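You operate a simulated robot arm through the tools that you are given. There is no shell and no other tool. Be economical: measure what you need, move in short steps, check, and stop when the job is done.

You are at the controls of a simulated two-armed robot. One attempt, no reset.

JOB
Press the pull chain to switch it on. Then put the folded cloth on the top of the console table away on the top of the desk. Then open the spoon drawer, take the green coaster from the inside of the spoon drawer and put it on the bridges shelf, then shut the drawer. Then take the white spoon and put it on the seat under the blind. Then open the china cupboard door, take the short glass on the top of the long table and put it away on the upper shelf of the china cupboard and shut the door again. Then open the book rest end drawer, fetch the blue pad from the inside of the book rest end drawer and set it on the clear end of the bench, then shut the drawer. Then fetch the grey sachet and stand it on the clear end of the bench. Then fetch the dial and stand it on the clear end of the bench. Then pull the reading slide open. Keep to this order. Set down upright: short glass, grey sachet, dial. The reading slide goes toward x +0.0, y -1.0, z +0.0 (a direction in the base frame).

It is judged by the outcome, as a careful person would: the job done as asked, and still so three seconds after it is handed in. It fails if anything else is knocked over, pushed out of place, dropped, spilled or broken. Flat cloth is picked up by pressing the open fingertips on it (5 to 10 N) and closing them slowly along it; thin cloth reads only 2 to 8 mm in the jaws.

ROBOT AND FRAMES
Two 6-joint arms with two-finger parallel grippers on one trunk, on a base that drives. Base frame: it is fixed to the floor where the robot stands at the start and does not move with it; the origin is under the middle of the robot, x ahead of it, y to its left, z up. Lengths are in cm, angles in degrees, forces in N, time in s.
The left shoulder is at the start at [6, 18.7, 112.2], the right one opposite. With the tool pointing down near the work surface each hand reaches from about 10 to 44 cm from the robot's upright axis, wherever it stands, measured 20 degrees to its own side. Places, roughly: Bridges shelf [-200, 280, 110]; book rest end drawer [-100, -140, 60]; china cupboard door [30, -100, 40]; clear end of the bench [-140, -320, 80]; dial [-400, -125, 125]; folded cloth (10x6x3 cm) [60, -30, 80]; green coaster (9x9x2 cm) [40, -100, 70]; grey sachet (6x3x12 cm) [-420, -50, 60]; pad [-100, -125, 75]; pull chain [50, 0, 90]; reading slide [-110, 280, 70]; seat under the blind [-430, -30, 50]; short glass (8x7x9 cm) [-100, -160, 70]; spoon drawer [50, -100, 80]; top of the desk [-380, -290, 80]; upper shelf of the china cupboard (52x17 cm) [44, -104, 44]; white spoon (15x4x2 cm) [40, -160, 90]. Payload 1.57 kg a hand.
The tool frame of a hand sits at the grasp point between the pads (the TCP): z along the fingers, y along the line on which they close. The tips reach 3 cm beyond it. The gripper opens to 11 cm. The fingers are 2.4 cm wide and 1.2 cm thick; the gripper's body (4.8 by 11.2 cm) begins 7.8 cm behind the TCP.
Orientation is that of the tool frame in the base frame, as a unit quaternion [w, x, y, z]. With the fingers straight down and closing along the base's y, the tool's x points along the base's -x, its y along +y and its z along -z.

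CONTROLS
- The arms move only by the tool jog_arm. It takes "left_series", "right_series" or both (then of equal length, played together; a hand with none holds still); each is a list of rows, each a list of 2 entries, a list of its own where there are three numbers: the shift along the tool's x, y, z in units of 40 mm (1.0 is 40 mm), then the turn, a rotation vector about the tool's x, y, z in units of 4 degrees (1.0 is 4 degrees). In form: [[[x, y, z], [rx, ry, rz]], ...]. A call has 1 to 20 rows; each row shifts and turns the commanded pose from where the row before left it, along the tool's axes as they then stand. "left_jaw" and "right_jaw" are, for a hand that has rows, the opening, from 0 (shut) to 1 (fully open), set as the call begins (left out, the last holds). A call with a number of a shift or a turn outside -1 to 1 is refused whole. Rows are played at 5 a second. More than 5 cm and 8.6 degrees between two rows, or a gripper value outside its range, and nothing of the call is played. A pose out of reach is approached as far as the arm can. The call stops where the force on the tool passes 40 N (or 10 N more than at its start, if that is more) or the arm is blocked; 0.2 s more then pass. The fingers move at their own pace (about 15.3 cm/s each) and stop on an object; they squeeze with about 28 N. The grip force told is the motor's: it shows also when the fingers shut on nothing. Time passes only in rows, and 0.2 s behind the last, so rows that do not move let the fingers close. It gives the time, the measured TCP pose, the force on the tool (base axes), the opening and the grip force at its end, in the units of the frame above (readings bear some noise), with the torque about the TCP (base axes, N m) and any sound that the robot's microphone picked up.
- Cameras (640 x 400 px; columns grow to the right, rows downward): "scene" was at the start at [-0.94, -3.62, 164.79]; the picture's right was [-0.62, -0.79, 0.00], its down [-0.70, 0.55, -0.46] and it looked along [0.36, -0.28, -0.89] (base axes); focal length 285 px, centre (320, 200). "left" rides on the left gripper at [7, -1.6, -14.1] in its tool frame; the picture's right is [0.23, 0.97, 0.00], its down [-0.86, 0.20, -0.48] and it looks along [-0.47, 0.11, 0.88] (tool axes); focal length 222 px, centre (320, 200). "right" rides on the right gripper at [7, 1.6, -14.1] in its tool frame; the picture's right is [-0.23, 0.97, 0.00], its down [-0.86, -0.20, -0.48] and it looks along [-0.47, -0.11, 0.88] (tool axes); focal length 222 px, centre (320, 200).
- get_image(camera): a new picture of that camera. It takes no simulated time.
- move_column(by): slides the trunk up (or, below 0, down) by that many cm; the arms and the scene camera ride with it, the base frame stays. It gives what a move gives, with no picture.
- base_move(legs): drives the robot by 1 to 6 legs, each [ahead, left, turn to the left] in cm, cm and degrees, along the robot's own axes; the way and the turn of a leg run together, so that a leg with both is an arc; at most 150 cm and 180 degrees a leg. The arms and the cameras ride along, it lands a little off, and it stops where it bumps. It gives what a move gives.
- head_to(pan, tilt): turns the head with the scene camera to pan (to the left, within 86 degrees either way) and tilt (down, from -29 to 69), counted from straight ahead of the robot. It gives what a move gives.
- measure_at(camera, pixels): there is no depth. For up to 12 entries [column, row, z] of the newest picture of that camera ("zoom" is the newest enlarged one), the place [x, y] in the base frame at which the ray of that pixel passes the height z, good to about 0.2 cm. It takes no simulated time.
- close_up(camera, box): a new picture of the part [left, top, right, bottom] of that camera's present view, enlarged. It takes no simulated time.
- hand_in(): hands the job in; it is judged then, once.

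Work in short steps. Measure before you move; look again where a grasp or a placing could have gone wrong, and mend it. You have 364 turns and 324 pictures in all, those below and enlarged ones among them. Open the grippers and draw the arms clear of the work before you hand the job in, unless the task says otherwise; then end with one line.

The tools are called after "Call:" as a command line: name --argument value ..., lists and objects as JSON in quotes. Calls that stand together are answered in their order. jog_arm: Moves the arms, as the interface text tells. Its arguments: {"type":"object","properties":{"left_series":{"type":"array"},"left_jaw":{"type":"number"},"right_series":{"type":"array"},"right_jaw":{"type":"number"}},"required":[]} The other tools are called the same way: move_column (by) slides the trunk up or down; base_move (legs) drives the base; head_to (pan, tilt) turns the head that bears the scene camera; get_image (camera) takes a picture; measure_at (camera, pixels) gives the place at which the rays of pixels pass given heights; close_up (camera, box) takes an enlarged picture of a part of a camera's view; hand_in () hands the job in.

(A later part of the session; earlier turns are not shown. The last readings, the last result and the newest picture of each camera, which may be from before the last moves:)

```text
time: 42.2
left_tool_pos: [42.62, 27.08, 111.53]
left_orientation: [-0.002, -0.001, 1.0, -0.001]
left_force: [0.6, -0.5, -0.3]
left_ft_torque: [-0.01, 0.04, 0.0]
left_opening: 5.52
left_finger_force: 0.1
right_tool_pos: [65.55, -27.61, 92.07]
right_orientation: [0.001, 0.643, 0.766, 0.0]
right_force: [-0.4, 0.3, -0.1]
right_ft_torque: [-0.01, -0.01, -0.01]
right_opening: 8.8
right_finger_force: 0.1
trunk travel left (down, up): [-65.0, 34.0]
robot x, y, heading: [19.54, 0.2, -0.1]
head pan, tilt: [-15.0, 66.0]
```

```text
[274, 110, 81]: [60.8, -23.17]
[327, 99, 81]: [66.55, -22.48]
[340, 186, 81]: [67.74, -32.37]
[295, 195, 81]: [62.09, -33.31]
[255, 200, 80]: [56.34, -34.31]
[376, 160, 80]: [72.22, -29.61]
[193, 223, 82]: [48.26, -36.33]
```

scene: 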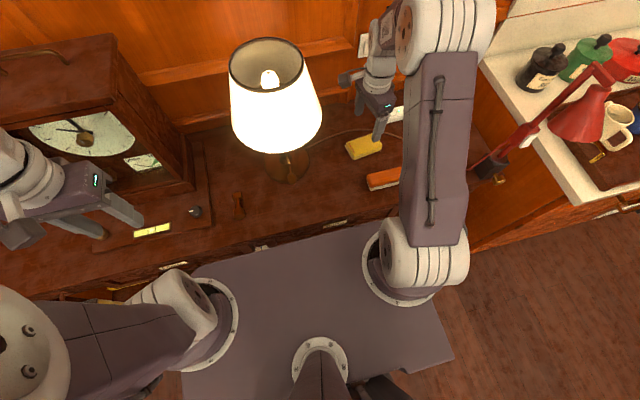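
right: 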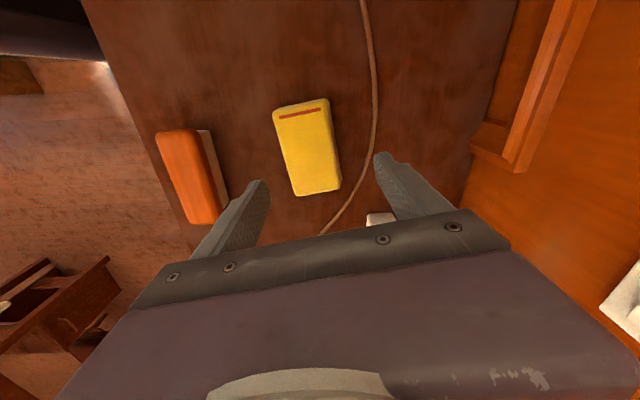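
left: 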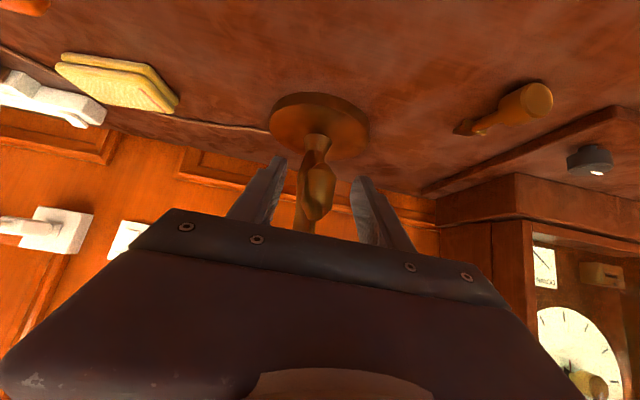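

Centre is (64.3,-27.8). I shift 1.25 cm nearer, narrow the jaws to clear the brown cable and descend.

Call:
jog_arm --right_series '[[[0, -0.31, 0], [0, 0, 0]], [[0, 0, 0.8], [0, 0, 0]], [[0, 0, 0.8], [0, 0, 0]], [[0, 0, 0.6], [0, 0, 0]]]' --right_jaw 0.7

Call:
get_image --camera "right"

```text
time: 43.2
left_tool_pos: [42.66, 26.99, 111.35]
left_orientation: [-0.002, -0.001, 1.0, 0.0]
left_force: [-0.4, 0.1, 0.2]
left_ft_torque: [0.0, -0.03, 0.01]
left_opening: 5.49
left_finger_force: 0.0
right_tool_pos: [64.18, -27.76, 83.0]
right_orientation: [0.001, 0.643, 0.766, 0.001]
right_force: [-0.2, 0.3, -0.8]
right_ft_torque: [-0.04, 0.03, 0.02]
right_opening: 7.72
right_finger_force: 0.1
trunk travel left (down, up): [-65.0, 34.0]
robot x, y, heading: [19.05, -0.06, 0.3]
head pan, tilt: [-15.0, 66.0]
```

```text
292 pictures are left
```

right: 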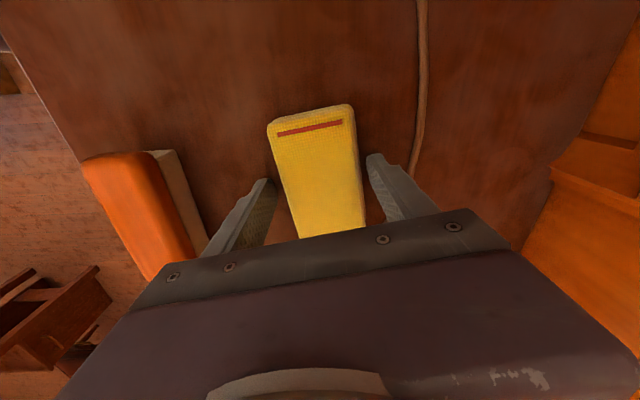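

The fingers straddle the cloth. I go down in small steps to feel the table.

Call:
jog_arm --right_series '[[[0, 0, 0.15], [0, 0, 0]], [[0, 0, 0.1], [0, 0, 0]], [[0, 0, 0.1], [0, 0, 0]], [[0, 0, 0], [0, 0, 0]]]'

```text
time: 43.7
left_tool_pos: [42.41, 27.29, 111.56]
left_orientation: [-0.003, 0.0, 1.0, -0.001]
left_force: [0.4, 0.2, 0.8]
left_ft_torque: [0.02, 0.01, 0.01]
left_opening: 5.52
left_finger_force: 0.0
right_tool_pos: [64.2, -27.84, 83.08]
right_orientation: [0.005, 0.643, 0.766, 0.002]
right_force: [-4.0, 3.0, 31.7]
right_ft_torque: [0.2, 1.58, -0.16]
right_opening: 7.95
right_finger_force: 1.5
trunk travel left (down, up): [-65.0, 34.0]
robot x, y, heading: [19.35, -0.38, -0.0]
head pan, tilt: [-15.0, 66.0]
stopped in row 2 (right hand): the force on the tool passed its limit at 46 N (the readings are from after the stop); the commanded pose is now the measured one
```

The tips are on the table (z=80). I lift 0.3 cm and close on the cloth.

Call:
jog_arm --right_series '[[[0, 0, -0.08], [0, 0, 0]], [[0, 0, 0], [0, 0, 0]]]'

Call:
jog_arm --right_series '[[[0, 0, 0], [0, 0, 0]], [[0, 0, 0], [0, 0, 0]], [[0, 0, 0], [0, 0, 0]], [[0, 0, 0], [0, 0, 0]]]' --right_jaw 0

Call:
get_image --camera "right"

```text
time: 44.3
left_tool_pos: [42.51, 27.21, 111.36]
left_orientation: [-0.001, -0.001, 1.0, -0.002]
left_force: [0.2, 0.2, 0.2]
left_ft_torque: [-0.02, 0.02, -0.01]
left_opening: 5.5
left_finger_force: 0.1
right_tool_pos: [64.08, -27.77, 83.04]
right_orientation: [0.002, 0.643, 0.766, 0.001]
right_force: [-2.8, 6.0, 7.6]
right_ft_torque: [0.19, 0.39, -0.28]
right_opening: 7.85
right_finger_force: 0.9
trunk travel left (down, up): [-65.0, 34.0]
robot x, y, heading: [19.54, 0.16, 0.1]
head pan, tilt: [-15.0, 66.0]
```

```text
time: 45.3
left_tool_pos: [42.61, 27.04, 111.42]
left_orientation: [-0.003, 0.0, 1.0, 0.001]
left_force: [0.2, -0.3, -0.1]
left_ft_torque: [0.02, -0.01, 0.01]
left_opening: 5.49
left_finger_force: 0.0
right_tool_pos: [64.21, -27.91, 82.97]
right_orientation: [0.004, 0.643, 0.766, 0.002]
right_force: [-1.5, -1.6, 4.3]
right_ft_torque: [-0.18, 0.17, -0.08]
right_opening: 5.9
right_finger_force: 27.7
trunk travel left (down, up): [-65.0, 34.0]
robot x, y, heading: [19.32, -0.1, 0.0]
head pan, tilt: [-15.0, 66.0]
```

```text
291 pictures are left
```

right: 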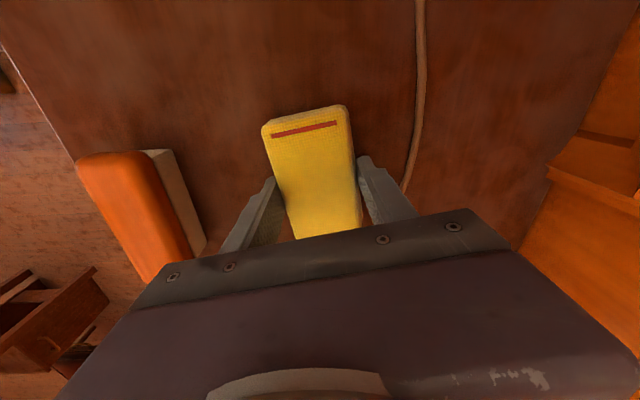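

Held at 5.9 cm with 28 N. I lift it 14 cm.

Call:
jog_arm --right_series '[[[0, 0, -0.5], [0, 0, 0]], [[0, 0, -1], [0, 0, 0]], [[0, 0, -1], [0, 0, 0]], [[0, 0, -1], [0, 0, 0]], [[0, 0, 0], [0, 0, 0]]]'

Call:
get_image --camera "right"

```text
time: 46.5
left_tool_pos: [42.75, 26.99, 111.36]
left_orientation: [-0.003, -0.001, 1.0, 0.0]
left_force: [-0.3, -0.6, 0.0]
left_ft_torque: [0.01, 0.0, 0.01]
left_opening: 5.5
left_finger_force: 0.0
right_tool_pos: [63.93, -27.86, 96.99]
right_orientation: [0.003, 0.642, 0.766, 0.001]
right_force: [0.2, 0.6, 0.1]
right_ft_torque: [-0.03, 0.02, 0.01]
right_opening: 5.9
right_finger_force: 27.7
trunk travel left (down, up): [-65.0, 34.0]
robot x, y, heading: [18.95, -0.14, 0.2]
head pan, tilt: [-15.0, 66.0]
```

```text
290 pictures are left
```

right: 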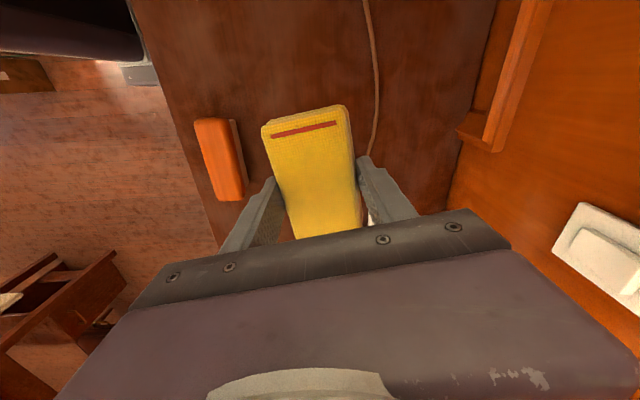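

The cloth is up. I draw the hand in toward the robot and back away 35 cm, then survey the room.

Call:
jog_arm --right_series '[[[0.16, -0.9, -0.3], [0, 0, 0]], [[0.16, -0.9, -0.3], [0, 0, 0]], [[0.16, -0.9, -0.3], [0, 0, 0]], [[0.16, -0.9, -0.3], [0, 0, 0]]]'

Call:
base_move --legs '[[-35, 0, 0]]'

Call:
head_to --pan -80 --tilt 15

Call:
get_image --camera "scene"

Call:
head_to --pan 80 --tilt 15

Call:
get_image --camera "scene"

```text
time: 47.5
left_tool_pos: [42.53, 26.99, 111.38]
left_orientation: [-0.002, 0.0, 1.0, 0.0]
left_force: [0.4, -0.1, -0.1]
left_ft_torque: [0.02, -0.05, -0.03]
left_opening: 5.51
left_finger_force: 0.1
right_tool_pos: [49.24, -27.89, 101.85]
right_orientation: [0.003, 0.643, 0.766, 0.001]
right_force: [-0.3, 0.0, 0.7]
right_ft_torque: [0.0, -0.02, 0.0]
right_opening: 5.9
right_finger_force: 28.1
trunk travel left (down, up): [-65.0, 34.0]
robot x, y, heading: [19.11, 0.26, -0.1]
head pan, tilt: [-15.0, 66.0]
```

```text
time: 49.7
left_tool_pos: [7.37, 27.14, 111.38]
left_orientation: [-0.003, -0.002, 1.0, 0.0]
left_force: [0.1, -0.6, -0.2]
left_ft_torque: [0.03, 0.02, 0.01]
left_opening: 5.49
left_finger_force: 0.0
right_tool_pos: [14.23, -27.88, 101.74]
right_orientation: [0.004, 0.642, 0.767, 0.0]
right_force: [-1.1, -0.3, -0.5]
right_ft_torque: [0.02, 0.0, 0.0]
right_opening: 5.88
right_finger_force: 27.7
trunk travel left (down, up): [-65.0, 34.0]
robot x, y, heading: [-15.57, -0.1, -0.0]
head pan, tilt: [-15.0, 66.0]
```

```text
time: 51.1
left_tool_pos: [7.3, 27.09, 111.36]
left_orientation: [-0.002, -0.002, 1.0, 0.0]
left_force: [-0.5, -1.3, -0.4]
left_ft_torque: [-0.02, -0.02, 0.0]
left_opening: 5.51
left_finger_force: 0.0
right_tool_pos: [14.29, -27.86, 101.78]
right_orientation: [0.003, 0.642, 0.767, 0.0]
right_force: [-0.9, 0.4, -0.1]
right_ft_torque: [-0.01, 0.02, -0.03]
right_opening: 5.91
right_finger_force: 28.2
trunk travel left (down, up): [-65.0, 34.0]
robot x, y, heading: [-16.34, -0.24, -0.3]
head pan, tilt: [-80.0, 15.0]
```

```text
289 pictures are left
```

scene: 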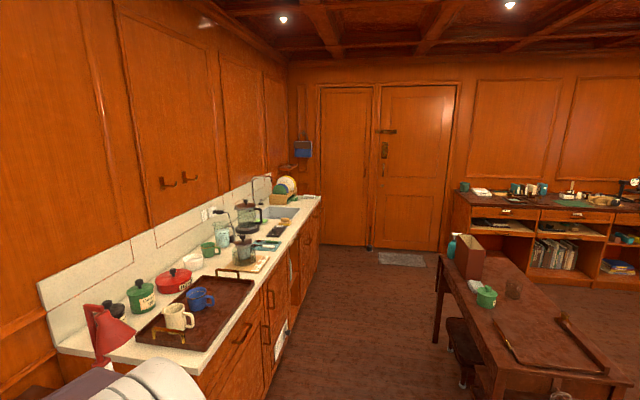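

```text
time: 53.6
left_tool_pos: [7.37, 27.15, 111.46]
left_orientation: [-0.003, -0.002, 1.0, 0.0]
left_force: [0.2, -0.2, 0.0]
left_ft_torque: [0.04, 0.03, 0.01]
left_opening: 5.52
left_finger_force: 0.0
right_tool_pos: [14.18, -27.88, 101.76]
right_orientation: [0.003, 0.642, 0.767, 0.0]
right_force: [0.1, -0.1, 1.1]
right_ft_torque: [-0.03, 0.01, -0.02]
right_opening: 5.9
right_finger_force: 28.0
trunk travel left (down, up): [-65.0, 34.0]
robot x, y, heading: [-16.2, -0.01, -0.2]
head pan, tilt: [80.0, 15.0]
```

```text
288 pictures are left
```

scene: 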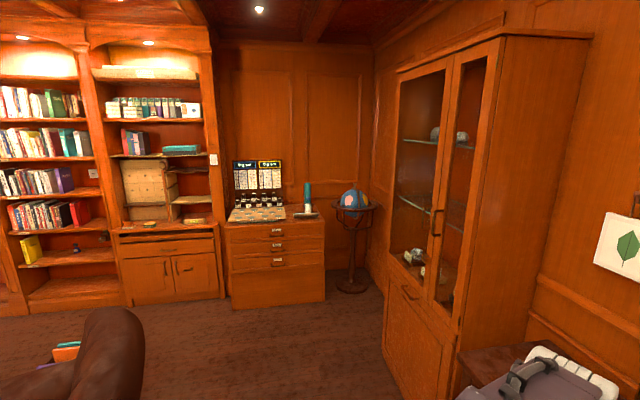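

I turn 90° right and look over the rest of the room.

Call:
base_move --legs '[[0, 0, -90]]'

Call:
head_to --pan -10 --tilt 25

Call:
get_image --camera "scene"

Call:
head_to --pan -80 --tilt 20

Call:
get_image --camera "scene"

```text
time: 57.8
left_tool_pos: [10.9, -23.64, 111.35]
left_orientation: [-0.002, 0.711, 0.704, 0.002]
left_force: [0.6, 0.2, 0.9]
left_ft_torque: [-0.02, -0.02, 0.0]
left_opening: 5.52
left_finger_force: 0.0
right_tool_pos: [-44.24, -29.84, 101.77]
right_orientation: [0.003, 0.997, 0.083, -0.001]
right_force: [-0.3, 0.5, -0.9]
right_ft_torque: [-0.02, -0.03, -0.01]
right_opening: 5.88
right_finger_force: 28.1
trunk travel left (down, up): [-65.0, 34.0]
robot x, y, heading: [-16.19, -0.14, -90.8]
head pan, tilt: [80.0, 15.0]
```

```text
time: 59.5
left_tool_pos: [10.93, -23.64, 111.47]
left_orientation: [-0.002, 0.711, 0.703, 0.002]
left_force: [-1.0, -0.6, 0.2]
left_ft_torque: [0.0, -0.01, 0.0]
left_opening: 5.51
left_finger_force: 0.0
right_tool_pos: [-44.24, -29.97, 101.85]
right_orientation: [0.003, 0.997, 0.082, -0.001]
right_force: [-0.5, 0.4, -0.1]
right_ft_torque: [0.03, 0.0, 0.03]
right_opening: 5.91
right_finger_force: 27.7
trunk travel left (down, up): [-65.0, 34.0]
robot x, y, heading: [-16.07, -0.23, -90.8]
head pan, tilt: [-10.0, 25.0]
```

```text
287 pictures are left
```

scene: 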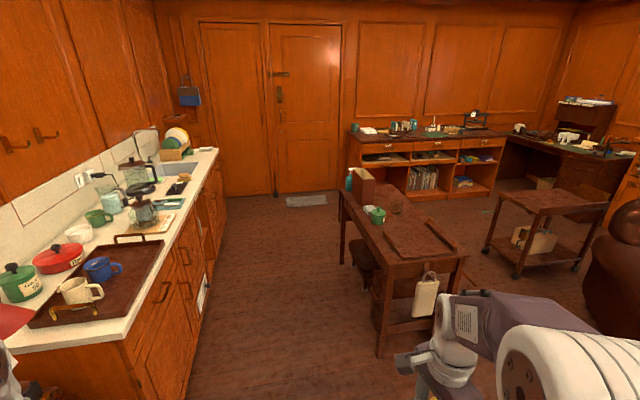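

```text
time: 60.9
left_tool_pos: [10.88, -23.6, 111.33]
left_orientation: [-0.003, 0.71, 0.704, 0.001]
left_force: [-1.0, -0.5, 0.5]
left_ft_torque: [-0.03, -0.01, -0.01]
left_opening: 5.5
left_finger_force: 0.1
right_tool_pos: [-44.18, -29.87, 101.86]
right_orientation: [0.002, 0.997, 0.081, -0.002]
right_force: [0.0, 0.0, -0.5]
right_ft_torque: [0.0, 0.02, -0.01]
right_opening: 5.86
right_finger_force: 28.6
trunk travel left (down, up): [-65.0, 34.0]
robot x, y, heading: [-15.85, 0.23, -90.5]
head pan, tilt: [-80.0, 20.0]
```

```text
286 pictures are left
```

scene: 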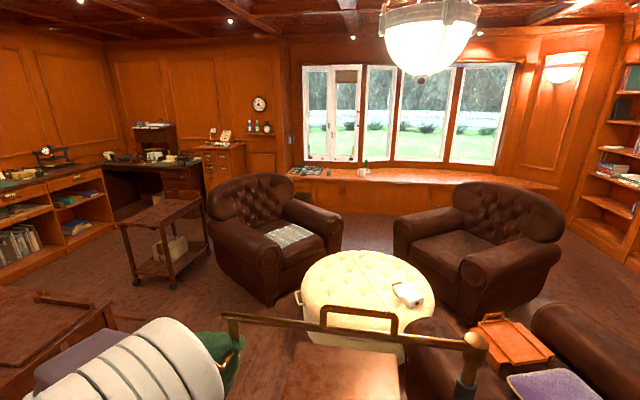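

I take the forward view again to measure a floor plan.

Call:
head_to --pan -25 --tilt 25

Call:
get_image --camera "scene"

```text
time: 62.1
left_tool_pos: [10.89, -23.67, 111.47]
left_orientation: [-0.002, 0.71, 0.704, 0.002]
left_force: [-0.6, -0.6, -0.2]
left_ft_torque: [0.01, 0.0, 0.0]
left_opening: 5.49
left_finger_force: 0.1
right_tool_pos: [-44.33, -29.98, 101.87]
right_orientation: [0.002, 0.997, 0.083, -0.002]
right_force: [-0.1, -0.4, 0.1]
right_ft_torque: [0.03, 0.0, 0.03]
right_opening: 5.9
right_finger_force: 27.8
trunk travel left (down, up): [-65.0, 34.0]
robot x, y, heading: [-16.25, -0.26, -90.7]
head pan, tilt: [-25.0, 25.0]
```

```text
285 pictures are left
```

scene: 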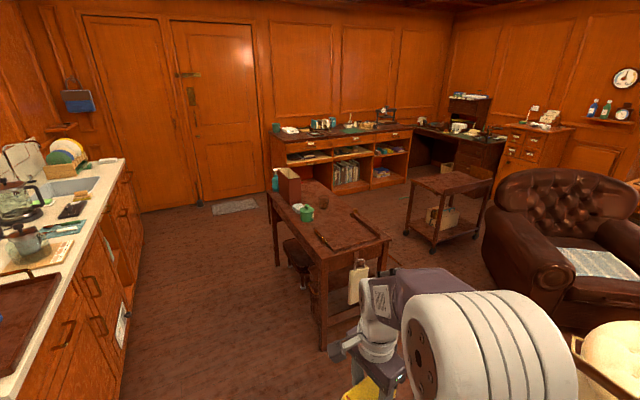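

Call:
measure_at --camera "scene" --pixels '[[322, 350, 0], [277, 265, 0], [318, 260, 75], [268, 193, 75], [392, 240, 75], [279, 193, 0], [378, 188, 0], [432, 253, 0], [406, 236, 0], [477, 238, 0], [142, 240, 0], [408, 178, 0]]'

Call:
measure_at --camera "scene" --pixels '[[272, 138, 82], [412, 128, 82], [500, 141, 78], [484, 178, 0], [500, 250, 0], [412, 188, 70], [460, 202, 70], [492, 182, 70]]'

```text
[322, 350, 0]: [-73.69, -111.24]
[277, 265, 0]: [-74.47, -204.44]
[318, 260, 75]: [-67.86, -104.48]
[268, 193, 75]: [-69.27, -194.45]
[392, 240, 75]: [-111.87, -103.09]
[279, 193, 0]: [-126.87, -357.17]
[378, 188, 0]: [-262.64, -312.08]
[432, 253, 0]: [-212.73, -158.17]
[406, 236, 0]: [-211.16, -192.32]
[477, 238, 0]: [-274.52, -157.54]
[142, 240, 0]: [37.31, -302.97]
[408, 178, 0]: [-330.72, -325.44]
```

```text
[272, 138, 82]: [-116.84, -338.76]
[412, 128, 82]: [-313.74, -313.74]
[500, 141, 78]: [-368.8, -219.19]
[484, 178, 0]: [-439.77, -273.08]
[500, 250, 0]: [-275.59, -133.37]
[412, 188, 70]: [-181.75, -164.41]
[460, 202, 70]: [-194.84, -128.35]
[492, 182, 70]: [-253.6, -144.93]
```

Floor plan: long table x -68…-112, y -104…-204; trolley x -205…-275, y -157…-195; bench front y≈-310; desk along the far corner. I drive down the aisle between counter and table.

Call:
base_move --legs '[[0, 0, 0.7], [130, -4, 0]]'

Call:
head_to --pan -45 --tilt 30

Call:
get_image --camera "scene"

```text
time: 69.0
left_tool_pos: [7.02, -154.21, 111.22]
left_orientation: [-0.002, 0.707, 0.708, 0.002]
left_force: [0.9, 0.3, -0.3]
left_ft_torque: [-0.06, 0.03, -0.01]
left_opening: 5.49
left_finger_force: 0.1
right_tool_pos: [-47.98, -160.63, 101.72]
right_orientation: [0.003, 0.996, 0.086, -0.002]
right_force: [-0.3, 0.3, -0.7]
right_ft_torque: [0.04, -0.01, 0.03]
right_opening: 5.9
right_finger_force: 27.6
trunk travel left (down, up): [-65.0, 34.0]
robot x, y, heading: [-20.0, -130.36, -90.4]
head pan, tilt: [-25.0, 25.0]
```

```text
time: 69.8
left_tool_pos: [7.04, -154.07, 111.39]
left_orientation: [-0.001, 0.707, 0.707, 0.003]
left_force: [-0.3, -0.3, 0.2]
left_ft_torque: [0.01, -0.03, 0.0]
left_opening: 5.52
left_finger_force: 0.0
right_tool_pos: [-48.03, -160.91, 101.8]
right_orientation: [0.002, 0.996, 0.086, -0.001]
right_force: [0.1, -0.5, -0.2]
right_ft_torque: [-0.03, -0.02, -0.01]
right_opening: 5.89
right_finger_force: 28.6
trunk travel left (down, up): [-65.0, 34.0]
robot x, y, heading: [-20.1, -130.69, -90.1]
head pan, tilt: [-45.0, 30.0]
```

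```text
284 pictures are left
```

scene: 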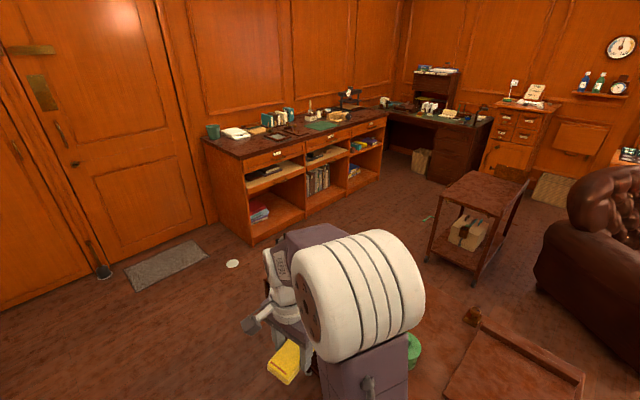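

Call:
measure_at --camera "scene" --pixels '[[252, 245, 0], [245, 160, 82], [382, 121, 82], [386, 183, 0], [426, 261, 0], [472, 285, 0], [453, 180, 0], [476, 128, 80], [489, 168, 0], [203, 138, 82], [434, 218, 0], [350, 97, 82]]'

Call:
close_up --camera "scene" --box '[190, 60, 510, 260]'

```text
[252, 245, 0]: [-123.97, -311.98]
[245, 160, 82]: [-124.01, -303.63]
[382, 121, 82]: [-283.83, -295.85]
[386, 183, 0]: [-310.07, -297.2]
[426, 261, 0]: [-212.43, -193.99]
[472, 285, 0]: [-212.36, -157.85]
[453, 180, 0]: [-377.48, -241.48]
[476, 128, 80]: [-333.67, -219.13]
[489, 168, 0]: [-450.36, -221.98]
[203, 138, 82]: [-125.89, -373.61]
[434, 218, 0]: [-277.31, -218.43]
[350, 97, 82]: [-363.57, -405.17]
```

```text
2.00 times, centred on (350, 160) of scene
```

zoom: 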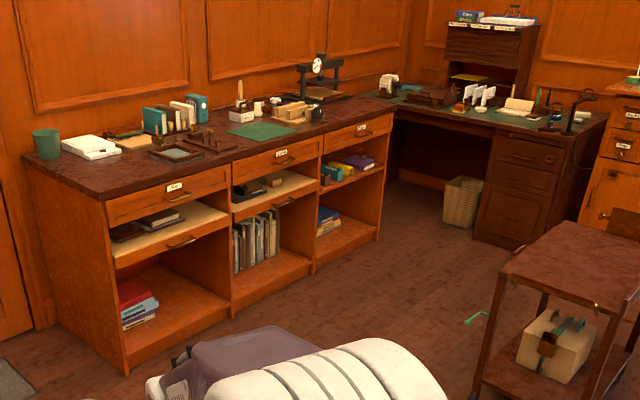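

Call:
measure_at --camera "scene" --pixels '[[386, 115, 80], [485, 127, 80], [427, 178, 0], [457, 183, 0], [492, 121, 80], [440, 119, 80], [445, 107, 80], [475, 113, 80], [408, 104, 80]]'

```text
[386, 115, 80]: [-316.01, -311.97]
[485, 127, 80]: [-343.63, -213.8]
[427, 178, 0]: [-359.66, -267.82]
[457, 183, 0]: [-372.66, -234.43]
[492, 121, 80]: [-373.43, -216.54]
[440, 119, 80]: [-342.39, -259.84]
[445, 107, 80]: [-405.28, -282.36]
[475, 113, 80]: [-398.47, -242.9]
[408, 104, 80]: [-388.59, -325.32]
```

Call:
measure_at --camera "scene" --pixels '[[232, 263, 0], [428, 219, 0], [200, 262, 0]]'

Call:
close_up --camera "scene" --box '[190, 200, 290, 290]'

```text
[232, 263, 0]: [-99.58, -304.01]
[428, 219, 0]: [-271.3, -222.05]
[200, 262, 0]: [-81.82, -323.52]
```

```text
4.44 times, centred on (240, 245) of scene
```

zoom: 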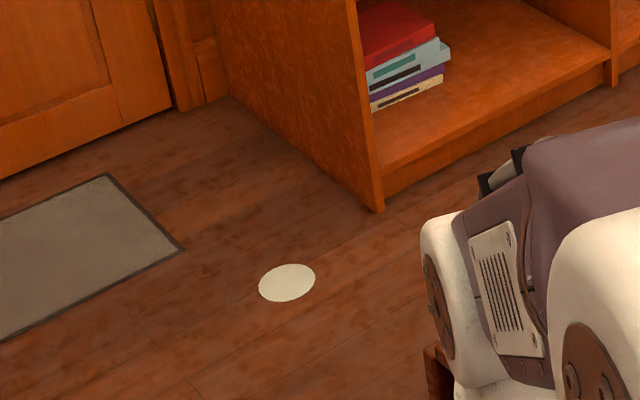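

Robot drives to y≈-257, turns right and heads west.

Call:
base_move --legs '[[126, 0, 0], [0, 0, -90], [140, 0, 0]]'

Call:
head_to --pan 0 --tilt 30

Call:
get_image --camera "scene"

```text
time: 86.5
left_tool_pos: [-181.96, -290.7, 111.4]
left_orientation: [-0.001, 1.0, 0.013, 0.002]
left_force: [0.9, 0.2, 0.3]
left_ft_torque: [0.01, -0.02, -0.01]
left_opening: 5.51
left_finger_force: 0.0
right_tool_pos: [-190.3, -235.96, 101.83]
right_orientation: [0.001, 0.774, -0.633, -0.003]
right_force: [-0.3, -0.6, -0.2]
right_ft_torque: [0.01, -0.01, 0.0]
right_opening: 5.89
right_finger_force: 27.3
trunk travel left (down, up): [-65.0, 34.0]
robot x, y, heading: [-159.41, -263.15, -178.4]
head pan, tilt: [-45.0, 30.0]
```

```text
time: 87.7
left_tool_pos: [-182.12, -290.94, 111.43]
left_orientation: [-0.001, 1.0, 0.014, 0.003]
left_force: [-0.2, 0.1, 0.2]
left_ft_torque: [-0.05, 0.0, 0.01]
left_opening: 5.49
left_finger_force: 0.1
right_tool_pos: [-190.3, -236.0, 101.83]
right_orientation: [0.001, 0.774, -0.633, -0.003]
right_force: [-0.4, 0.3, -0.6]
right_ft_torque: [-0.01, 0.02, -0.01]
right_opening: 5.9
right_finger_force: 28.0
trunk travel left (down, up): [-65.0, 34.0]
robot x, y, heading: [-159.74, -262.91, -178.3]
head pan, tilt: [0.0, 30.0]
```

```text
281 pictures are left
```

scene: 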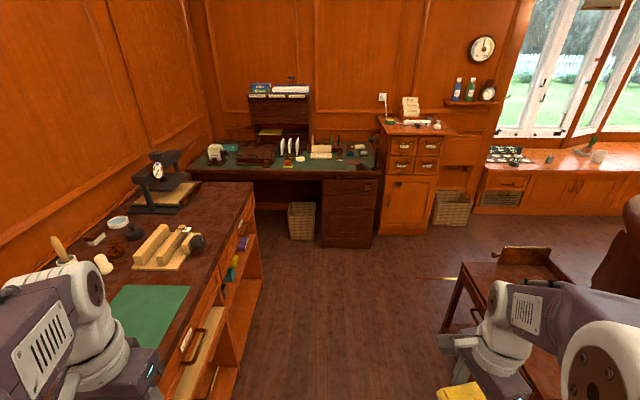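

I measure the desk front edge, its clear areas and the trolley.

Call:
close_up --camera "scene" --box '[190, 80, 400, 260]'

Call:
measure_at --camera "scene" --pixels '[[325, 180, 80], [372, 181, 80], [260, 180, 80], [320, 247, 0], [376, 240, 0], [325, 163, 80], [447, 330, 0], [468, 265, 70], [255, 185, 85], [225, 300, 85], [245, 255, 0], [382, 234, 0]]'

```text
2.22 times, centred on (295, 170) of scene
```

zoom: 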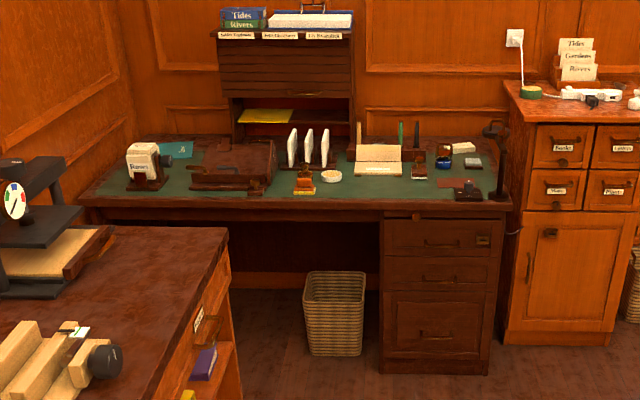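

```text
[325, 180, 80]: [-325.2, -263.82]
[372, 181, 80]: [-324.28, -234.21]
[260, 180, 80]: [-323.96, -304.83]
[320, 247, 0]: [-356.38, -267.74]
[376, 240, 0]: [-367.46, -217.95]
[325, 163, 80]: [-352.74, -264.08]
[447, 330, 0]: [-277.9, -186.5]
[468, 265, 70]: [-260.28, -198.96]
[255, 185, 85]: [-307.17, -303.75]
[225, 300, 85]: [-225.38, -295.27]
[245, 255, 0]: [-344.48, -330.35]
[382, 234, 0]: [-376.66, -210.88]
```

I draw the left hand in and drive to within reach of the desk front.

Call:
jog_arm --left_series '[[[0, -0.9, -0.5], [0, 0, 0]], [[0, -0.9, -0.5], [0, 0, 0]]]'

Call:
base_move --legs '[[0, 0, -1.7], [120, -5, 0]]'

Call:
head_to --pan 0 --tilt 45

Call:
get_image --camera "scene"

```text
time: 88.3
left_tool_pos: [-184.39, -284.14, 115.12]
left_orientation: [0.0, 1.0, 0.015, 0.003]
left_force: [-0.1, 0.6, 0.5]
left_ft_torque: [0.0, -0.02, 0.02]
left_opening: 5.48
left_finger_force: 0.1
left hand out of reach, approached as far as the arm can: row 1, 2
right_tool_pos: [-190.16, -235.95, 101.84]
right_orientation: [0.001, 0.775, -0.632, -0.003]
right_force: [0.4, 0.2, -0.2]
right_ft_torque: [-0.04, -0.04, 0.01]
right_opening: 5.9
right_finger_force: 28.0
trunk travel left (down, up): [-65.0, 34.0]
robot x, y, heading: [-159.15, -263.01, -178.5]
head pan, tilt: [0.0, 30.0]
```

```text
time: 94.8
left_tool_pos: [-306.26, -278.46, 115.24]
left_orientation: [0.0, 1.0, 0.002, 0.004]
left_force: [0.3, -0.2, 0.6]
left_ft_torque: [0.01, -0.02, 0.03]
left_opening: 5.53
left_finger_force: 0.1
right_tool_pos: [-311.08, -230.09, 101.85]
right_orientation: [0.0, 0.767, -0.642, -0.003]
right_force: [0.5, -0.1, -0.2]
right_ft_torque: [0.01, 0.0, -0.02]
right_opening: 5.88
right_finger_force: 27.8
trunk travel left (down, up): [-65.0, 34.0]
robot x, y, heading: [-280.91, -258.02, -179.7]
head pan, tilt: [0.0, 30.0]
```

```text
time: 95.5
left_tool_pos: [-306.33, -278.51, 115.17]
left_orientation: [0.001, 1.0, 0.003, 0.003]
left_force: [0.0, 1.0, 0.1]
left_ft_torque: [0.0, 0.0, 0.01]
left_opening: 5.49
left_finger_force: 0.1
right_tool_pos: [-311.11, -230.17, 101.89]
right_orientation: [0.001, 0.767, -0.641, -0.003]
right_force: [0.0, -0.4, 0.0]
right_ft_torque: [0.01, 0.01, 0.01]
right_opening: 5.91
right_finger_force: 28.1
trunk travel left (down, up): [-65.0, 34.0]
robot x, y, heading: [-280.87, -258.07, -179.6]
head pan, tilt: [0.0, 45.0]
```

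```text
279 pictures are left
```

scene: 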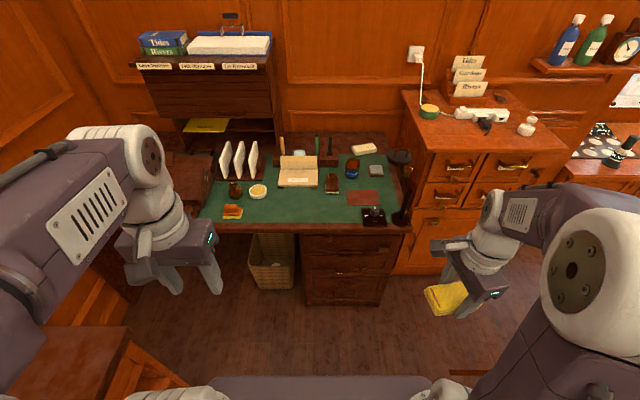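

The clear spot is at about (297,210). I measure it with the front edge at two heights, plus the pedestal foot.

Call:
measure_at --camera "scene" --pixels '[[297, 210, 75], [297, 210, 80], [300, 231, 75], [300, 231, 80], [305, 306, 0], [377, 303, 0], [347, 190, 77], [258, 192, 77], [300, 187, 77]]'

```text
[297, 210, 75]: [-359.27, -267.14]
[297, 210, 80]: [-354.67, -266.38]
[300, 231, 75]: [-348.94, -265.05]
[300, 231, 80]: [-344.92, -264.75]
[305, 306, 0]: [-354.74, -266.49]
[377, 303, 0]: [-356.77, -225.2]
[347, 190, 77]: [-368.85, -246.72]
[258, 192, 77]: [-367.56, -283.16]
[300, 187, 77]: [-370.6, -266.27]
```

I drive 35 cm further ahead and 5 cm left.

Call:
base_move --legs '[[35, 4, -0.4]]'

Call:
head_to --pan 0 --tilt 60

Call:
get_image --camera "scene"

```text
time: 97.8
left_tool_pos: [-341.28, -282.07, 115.1]
left_orientation: [0.001, 1.0, -0.003, 0.004]
left_force: [-0.1, -0.1, -0.4]
left_ft_torque: [0.02, 0.01, -0.04]
left_opening: 5.5
left_finger_force: 0.1
right_tool_pos: [-345.48, -233.78, 101.87]
right_orientation: [0.001, 0.764, -0.646, -0.003]
right_force: [-0.8, -0.3, -0.4]
right_ft_torque: [-0.04, -0.01, 0.0]
right_opening: 5.89
right_finger_force: 28.4
trunk travel left (down, up): [-65.0, 34.0]
robot x, y, heading: [-315.2, -261.69, 179.6]
head pan, tilt: [0.0, 45.0]
```

```text
time: 98.6
left_tool_pos: [-341.15, -282.2, 115.1]
left_orientation: [-0.001, 1.0, -0.003, 0.004]
left_force: [0.2, -0.3, 0.4]
left_ft_torque: [0.02, 0.04, 0.02]
left_opening: 5.49
left_finger_force: 0.2
right_tool_pos: [-345.48, -233.62, 101.74]
right_orientation: [0.002, 0.763, -0.646, -0.003]
right_force: [0.3, 0.1, 0.2]
right_ft_torque: [-0.02, -0.03, -0.01]
right_opening: 5.87
right_finger_force: 27.7
trunk travel left (down, up): [-65.0, 34.0]
robot x, y, heading: [-315.25, -262.18, 179.3]
head pan, tilt: [0.0, 60.0]
```

```text
278 pictures are left
```

scene: 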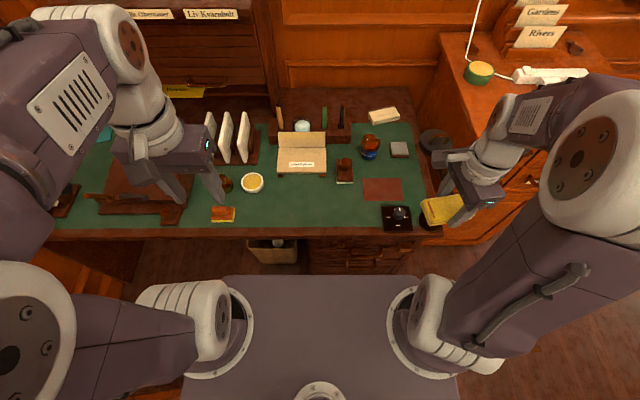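

Clear mat at about (300,203). I measure it, the desk edge, and neighbouring items.

Call:
measure_at --camera "scene" --pixels '[[305, 205, 77], [305, 205, 80], [305, 234, 77], [305, 234, 80], [252, 183, 78], [223, 213, 78], [363, 190, 77], [383, 218, 79], [300, 175, 79], [335, 183, 79]]'

```text
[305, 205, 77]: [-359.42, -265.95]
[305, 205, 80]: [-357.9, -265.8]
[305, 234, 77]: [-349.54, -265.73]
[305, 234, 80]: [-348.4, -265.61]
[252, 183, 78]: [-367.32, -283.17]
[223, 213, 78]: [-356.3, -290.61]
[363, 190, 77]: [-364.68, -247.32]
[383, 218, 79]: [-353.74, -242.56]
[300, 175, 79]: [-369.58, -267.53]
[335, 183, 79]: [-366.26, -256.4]
```

I swing the left hand away first, then carry the cloth across along the desk's front and over the spot.

Call:
jog_arm --left_series '[[[0, 0.9, 0], [0, 0, 0]], [[0, 0.9, 0], [0, 0, 0]], [[0, 0.9, 0], [0, 0, 0]]]'

Call:
jog_arm --right_series '[[[0.93, 0, 0], [0, 0, 0]], [[0.93, 0, 0], [0, 0, 0]], [[0.93, 0, 0], [0, 0, 0]], [[0.93, 0.3, 0], [0, 0, 0]], [[0.93, 0.3, 0], [0, 0, 0]], [[0.93, 0.8, 0], [0, 0, 0]], [[0.93, 0.8, 0], [0, 0, 0]], [[0, 1, 0.3], [0, 0, 0]], [[0, 1, 0.7], [0, 0, 0]], [[0, 0, 1], [0, 0, 0]]]'

Call:
get_image --camera "right"

Call:
get_image --camera "scene"

```text
time: 99.4
left_tool_pos: [-341.36, -292.92, 114.97]
left_orientation: [-0.001, 1.0, -0.003, 0.003]
left_force: [1.1, 0.4, -0.4]
left_ft_torque: [-0.02, -0.03, 0.02]
left_opening: 5.48
left_finger_force: 0.0
right_tool_pos: [-345.47, -233.75, 101.73]
right_orientation: [0.001, 0.763, -0.646, -0.003]
right_force: [-1.0, 0.1, -0.2]
right_ft_torque: [-0.03, 0.01, 0.01]
right_opening: 5.89
right_finger_force: 28.0
trunk travel left (down, up): [-65.0, 34.0]
robot x, y, heading: [-315.65, -262.14, 179.4]
head pan, tilt: [0.0, 60.0]
```

```text
time: 101.6
left_tool_pos: [-341.43, -292.96, 115.03]
left_orientation: [0.001, 1.0, -0.002, 0.003]
left_force: [1.1, 0.3, 0.2]
left_ft_torque: [0.02, 0.0, 0.04]
left_opening: 5.48
left_finger_force: 0.0
right_tool_pos: [-357.83, -262.22, 93.89]
right_orientation: [0.001, 0.763, -0.646, -0.002]
right_force: [0.7, -1.0, -0.1]
right_ft_torque: [0.0, 0.01, 0.01]
right_opening: 5.87
right_finger_force: 27.9
trunk travel left (down, up): [-65.0, 34.0]
robot x, y, heading: [-315.33, -262.3, 179.3]
head pan, tilt: [0.0, 60.0]
```

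```text
277 pictures are left
```

right: 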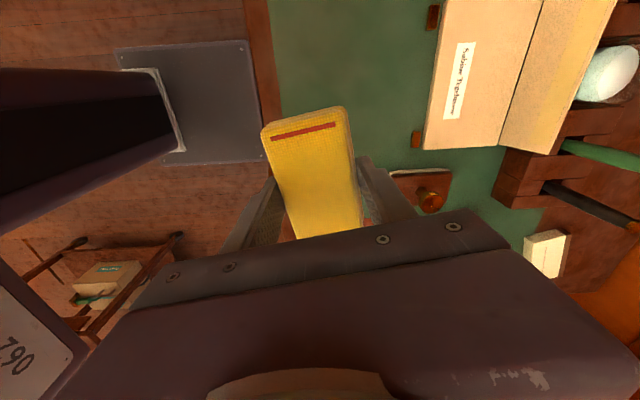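

```text
276 pictures are left
```

scene: 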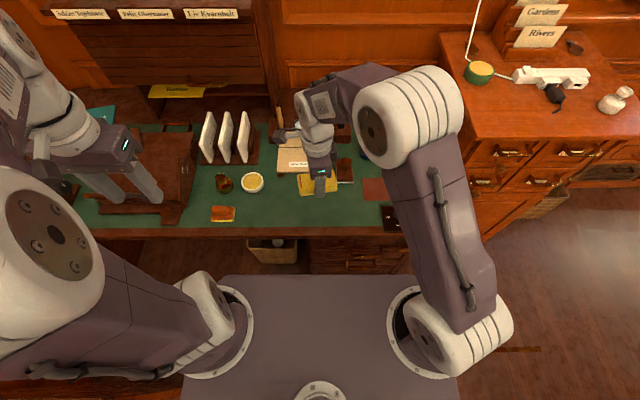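

To keep clear of the stamp near the far finger, I shift 1.7 cm toward the edge and 2 cm left, then lower.

Call:
jog_arm --right_series '[[[0.5, -0.42, 0], [0, 0, 0]], [[0, 0, 0.9], [0, 0, 0]], [[0, 0, 0.9], [0, 0, 0]], [[0, 0, 0.7], [0, 0, 0]]]'

Call:
get_image --camera "right"

```text
time: 102.6
left_tool_pos: [-341.31, -292.91, 114.96]
left_orientation: [0.0, 1.0, -0.002, 0.003]
left_force: [-0.4, -0.6, 0.0]
left_ft_torque: [-0.03, 0.04, 0.01]
left_opening: 5.49
left_finger_force: 0.1
right_tool_pos: [-355.9, -264.07, 83.95]
right_orientation: [0.001, 0.763, -0.646, -0.002]
right_force: [0.7, 0.0, -0.8]
right_ft_torque: [-0.04, 0.03, 0.02]
right_opening: 5.89
right_finger_force: 28.0
trunk travel left (down, up): [-65.0, 34.0]
robot x, y, heading: [-315.63, -261.79, 179.5]
head pan, tilt: [0.0, 60.0]
```

```text
275 pictures are left
```

right: 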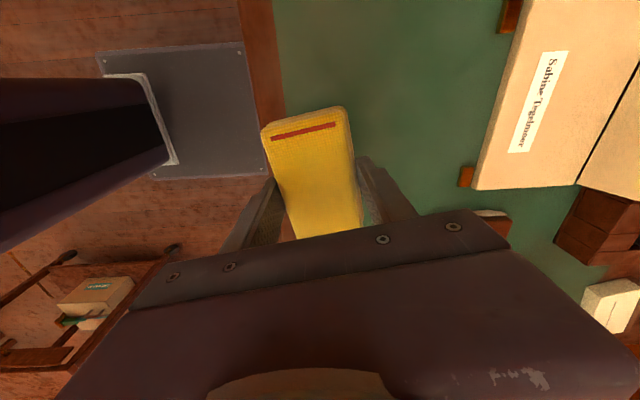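

Call:
measure_at --camera "right" --pixels '[[238, 30, 76], [238, 30, 78], [278, 60, 76], [462, 178, 77], [490, 213, 78]]'

Call:
jog_arm --right_series '[[[0, 0, 0.25], [0, 0, 0]], [[0, 0, 0.15], [0, 0, 0]], [[0, 0, 0.1], [0, 0, 0]], [[0, 0, 0.1], [0, 0, 0]], [[0, 0, 0.1], [0, 0, 0]]]'

```text
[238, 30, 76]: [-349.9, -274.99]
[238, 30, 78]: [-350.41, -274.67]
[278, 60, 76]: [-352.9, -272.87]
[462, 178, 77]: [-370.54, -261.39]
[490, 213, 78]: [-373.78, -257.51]
```

```text
time: 103.8
left_tool_pos: [-341.31, -292.85, 114.92]
left_orientation: [0.0, 1.0, -0.003, 0.004]
left_force: [0.2, -1.2, 0.4]
left_ft_torque: [-0.03, -0.02, 0.01]
left_opening: 5.51
left_finger_force: 0.1
right_tool_pos: [-355.96, -263.97, 81.05]
right_orientation: [0.001, 0.764, -0.645, -0.004]
right_force: [0.4, -0.6, -0.7]
right_ft_torque: [0.0, 0.01, -0.02]
right_opening: 5.9
right_finger_force: 28.4
trunk travel left (down, up): [-65.0, 34.0]
robot x, y, heading: [-315.55, -262.12, 179.3]
head pan, tilt: [0.0, 60.0]
```

No contact yet; I shift 1.2 cm further onto the desk and keep lowering in small steps.

Call:
jog_arm --right_series '[[[0, 0.3, 0], [0, 0, 0]], [[0, 0, 0.12], [0, 0, 0]], [[0, 0, 0.12], [0, 0, 0]], [[0, 0, 0.12], [0, 0, 0]], [[0, 0, 0.12], [0, 0, 0]], [[0, 0, 0.1], [0, 0, 0]], [[0, 0, 0.1], [0, 0, 0]]]'

```text
time: 105.4
left_tool_pos: [-341.36, -292.98, 115.1]
left_orientation: [0.0, 1.0, -0.003, 0.003]
left_force: [0.4, -0.2, 0.6]
left_ft_torque: [0.02, 0.02, 0.04]
left_opening: 5.5
left_finger_force: 0.1
right_tool_pos: [-357.14, -263.99, 78.23]
right_orientation: [0.001, 0.764, -0.646, -0.002]
right_force: [0.2, -0.8, 0.0]
right_ft_torque: [0.0, 0.03, 0.0]
right_opening: 5.89
right_finger_force: 27.5
trunk travel left (down, up): [-65.0, 34.0]
robot x, y, heading: [-315.22, -261.97, 179.4]
head pan, tilt: [0.0, 60.0]
```

Call:
jog_arm --right_series '[[[0, 0, 0.1], [0, 0, 0]], [[0, 0, 0.1], [0, 0, 0]], [[0, 0, 0.1], [0, 0, 0]], [[0, 0, 0.1], [0, 0, 0]], [[0, 0, 0.1], [0, 0, 0]], [[0, 0, 0.1], [0, 0, 0]], [[0, 0, 0.1], [0, 0, 0]]]'

Call:
get_image --camera "scene"

```text
time: 106.0
left_tool_pos: [-341.12, -292.94, 115.16]
left_orientation: [-0.001, 1.0, -0.004, 0.002]
left_force: [-0.4, 0.1, 0.5]
left_ft_torque: [0.04, -0.03, -0.02]
left_opening: 5.49
left_finger_force: 0.1
right_tool_pos: [-357.07, -263.98, 77.97]
right_orientation: [0.002, 0.763, -0.646, -0.005]
right_force: [6.8, 7.2, 31.4]
right_ft_torque: [0.23, -1.36, 0.14]
right_opening: 5.89
right_finger_force: 27.6
trunk travel left (down, up): [-65.0, 34.0]
robot x, y, heading: [-315.83, -261.62, 179.5]
head pan, tilt: [0.0, 60.0]
stopped in row 3 (right hand): the force on the tool passed its limit at 47 N (the readings are from after the stop); the commanded pose is now the measured one
```

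```text
274 pictures are left
```

scene: 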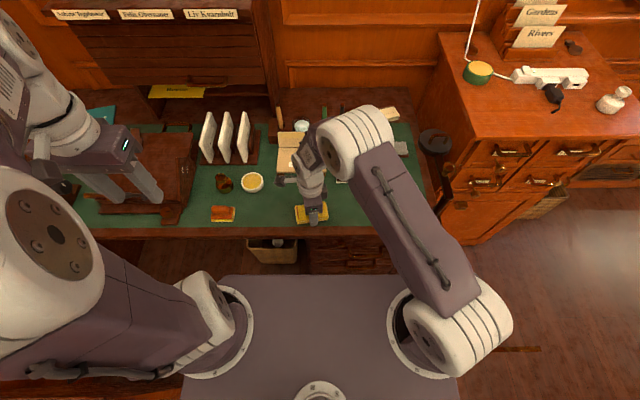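

Contact: the desk top is at z≈75. I ease off 0.2 cm, open moderately and lift straight up.

Call:
jog_arm --right_series '[[[0, 0, -0.05], [0, 0, 0]]]'

Call:
jog_arm --right_series '[[[0, 0, 0], [0, 0, 0]], [[0, 0, 0], [0, 0, 0]], [[0, 0, 0], [0, 0, 0]], [[0, 0, -0.5], [0, 0, 0]], [[0, 0, -1], [0, 0, 0]], [[0, 0, -1], [0, 0, 0]], [[0, 0, -1], [0, 0, 0]], [[0, 0, -1], [0, 0, 0]]]' --right_jaw 0.7

Call:
get_image --camera "right"

```text
time: 106.4
left_tool_pos: [-341.06, -292.89, 115.01]
left_orientation: [0.0, 1.0, -0.004, 0.002]
left_force: [-0.5, -0.3, 0.2]
left_ft_torque: [0.02, 0.01, -0.01]
left_opening: 5.51
left_finger_force: 0.3
right_tool_pos: [-356.99, -263.98, 77.99]
right_orientation: [0.003, 0.763, -0.647, -0.005]
right_force: [8.6, 2.7, 13.8]
right_ft_torque: [0.07, -0.78, 0.09]
right_opening: 5.89
right_finger_force: 28.0
trunk travel left (down, up): [-65.0, 34.0]
robot x, y, heading: [-315.47, -261.85, 179.8]
head pan, tilt: [0.0, 60.0]
```

```text
time: 108.2
left_tool_pos: [-341.32, -292.98, 115.09]
left_orientation: [-0.001, 1.0, -0.003, 0.003]
left_force: [0.8, 0.1, -0.4]
left_ft_torque: [-0.03, 0.0, -0.03]
left_opening: 5.52
left_finger_force: 0.0
right_tool_pos: [-357.41, -264.13, 96.08]
right_orientation: [0.004, 0.763, -0.646, -0.005]
right_force: [0.2, 0.6, 0.9]
right_ft_torque: [-0.01, 0.04, 0.0]
right_opening: 7.71
right_finger_force: 0.0
trunk travel left (down, up): [-65.0, 34.0]
robot x, y, heading: [-315.09, -261.74, 179.7]
head pan, tilt: [0.0, 60.0]
```

```text
273 pictures are left
```

right: 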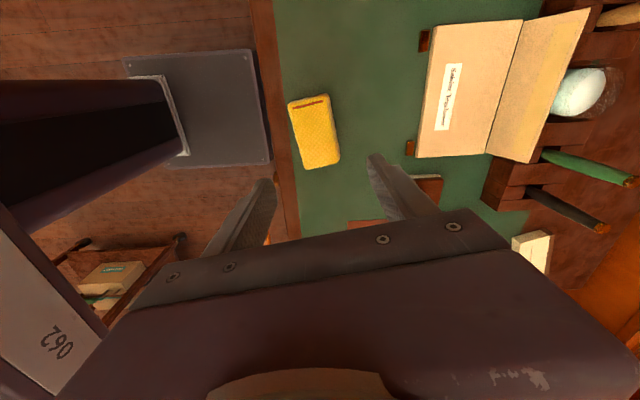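

The cloth lies flat on the desk. I tuck the right hand and then back out along the way I came.

Call:
jog_arm --right_series '[[[-0.8, -0.5, -0.3], [0, 0, 0]], [[-0.8, -0.5, -0.3], [0, 0, 0]], [[-0.8, -0.5, -0.3], [0, 0, 0]], [[-0.8, -0.5, 0], [0, 0, 0]], [[-0.8, -0.5, 0], [0, 0, 0]], [[-0.8, -0.5, 0], [0, 0, 0]], [[-0.6, -0.3, 0], [0, 0, 0]]]'

Call:
base_move --legs '[[-40, -1, 0.3], [-110, 0, 0]]'

Call:
get_image --camera "scene"

```text
time: 109.8
left_tool_pos: [-341.43, -292.83, 115.15]
left_orientation: [0.0, 1.0, -0.003, 0.003]
left_force: [0.7, -0.7, 0.0]
left_ft_torque: [0.02, 0.01, -0.03]
left_opening: 5.49
left_finger_force: 0.1
right_tool_pos: [-347.4, -240.54, 99.72]
right_orientation: [0.004, 0.764, -0.646, -0.004]
right_force: [-0.1, -0.8, 0.2]
right_ft_torque: [-0.02, 0.02, -0.01]
right_opening: 7.69
right_finger_force: 0.2
trunk travel left (down, up): [-65.0, 34.0]
robot x, y, heading: [-315.7, -261.82, 179.4]
head pan, tilt: [0.0, 60.0]
```

```text
time: 117.6
left_tool_pos: [-189.35, -292.49, 115.03]
left_orientation: [0.0, 1.0, -0.003, 0.004]
left_force: [0.2, -0.3, 0.5]
left_ft_torque: [0.02, 0.04, -0.02]
left_opening: 5.47
left_finger_force: 0.1
right_tool_pos: [-195.6, -240.19, 99.67]
right_orientation: [0.004, 0.763, -0.646, -0.005]
right_force: [0.3, 0.2, -0.5]
right_ft_torque: [-0.04, 0.01, 0.02]
right_opening: 7.69
right_finger_force: 0.1
trunk travel left (down, up): [-65.0, 34.0]
robot x, y, heading: [-163.45, -261.6, 179.4]
head pan, tilt: [0.0, 60.0]
```

```text
272 pictures are left
```

scene: 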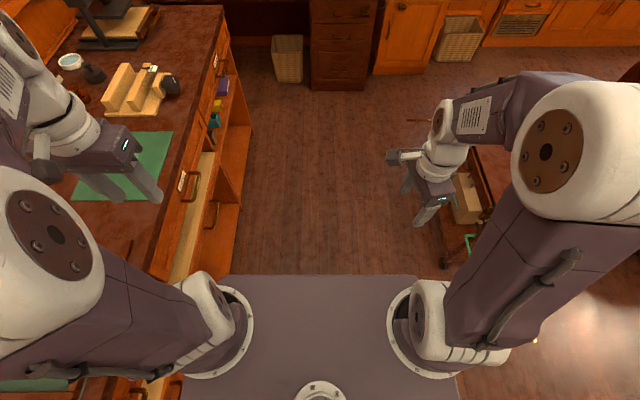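

Clear. I back to x≈-45, turn to face the counter, and look at it.

Call:
base_move --legs '[[-118, 0, 0], [0, 0, 180]]'

Call:
head_to --pan 45 --tilt 35

Call:
get_image --camera "scene"

```text
time: 131.1
left_tool_pos: [-24.56, -228.06, 115.19]
left_orientation: [-0.003, -0.053, 0.999, 0.0]
left_force: [-0.1, 0.2, -0.1]
left_ft_torque: [-0.01, -0.01, -0.01]
left_opening: 5.51
left_finger_force: 0.0
right_tool_pos: [-12.59, -279.33, 99.76]
right_orientation: [0.003, 0.602, 0.798, 0.003]
right_force: [0.6, 1.0, 0.4]
right_ft_torque: [0.01, 0.03, 0.04]
right_opening: 7.68
right_finger_force: 0.0
trunk travel left (down, up): [-65.0, 34.0]
robot x, y, heading: [-46.36, -261.68, 5.9]
head pan, tilt: [0.0, 60.0]
```

```text
time: 132.2
left_tool_pos: [-24.64, -228.06, 115.08]
left_orientation: [-0.004, -0.053, 0.999, 0.0]
left_force: [0.5, -0.1, -0.5]
left_ft_torque: [0.06, 0.01, 0.0]
left_opening: 5.5
left_finger_force: 0.0
right_tool_pos: [-12.61, -279.4, 99.63]
right_orientation: [0.004, 0.602, 0.798, 0.003]
right_force: [-0.6, -0.6, 0.1]
right_ft_torque: [0.01, 0.01, 0.0]
right_opening: 7.7
right_finger_force: 0.0
trunk travel left (down, up): [-65.0, 34.0]
robot x, y, heading: [-46.85, -261.95, 6.0]
head pan, tilt: [45.0, 35.0]
```

```text
271 pictures are left
```

scene: 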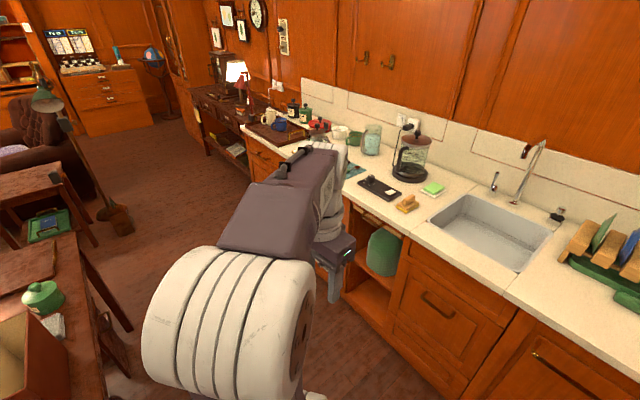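

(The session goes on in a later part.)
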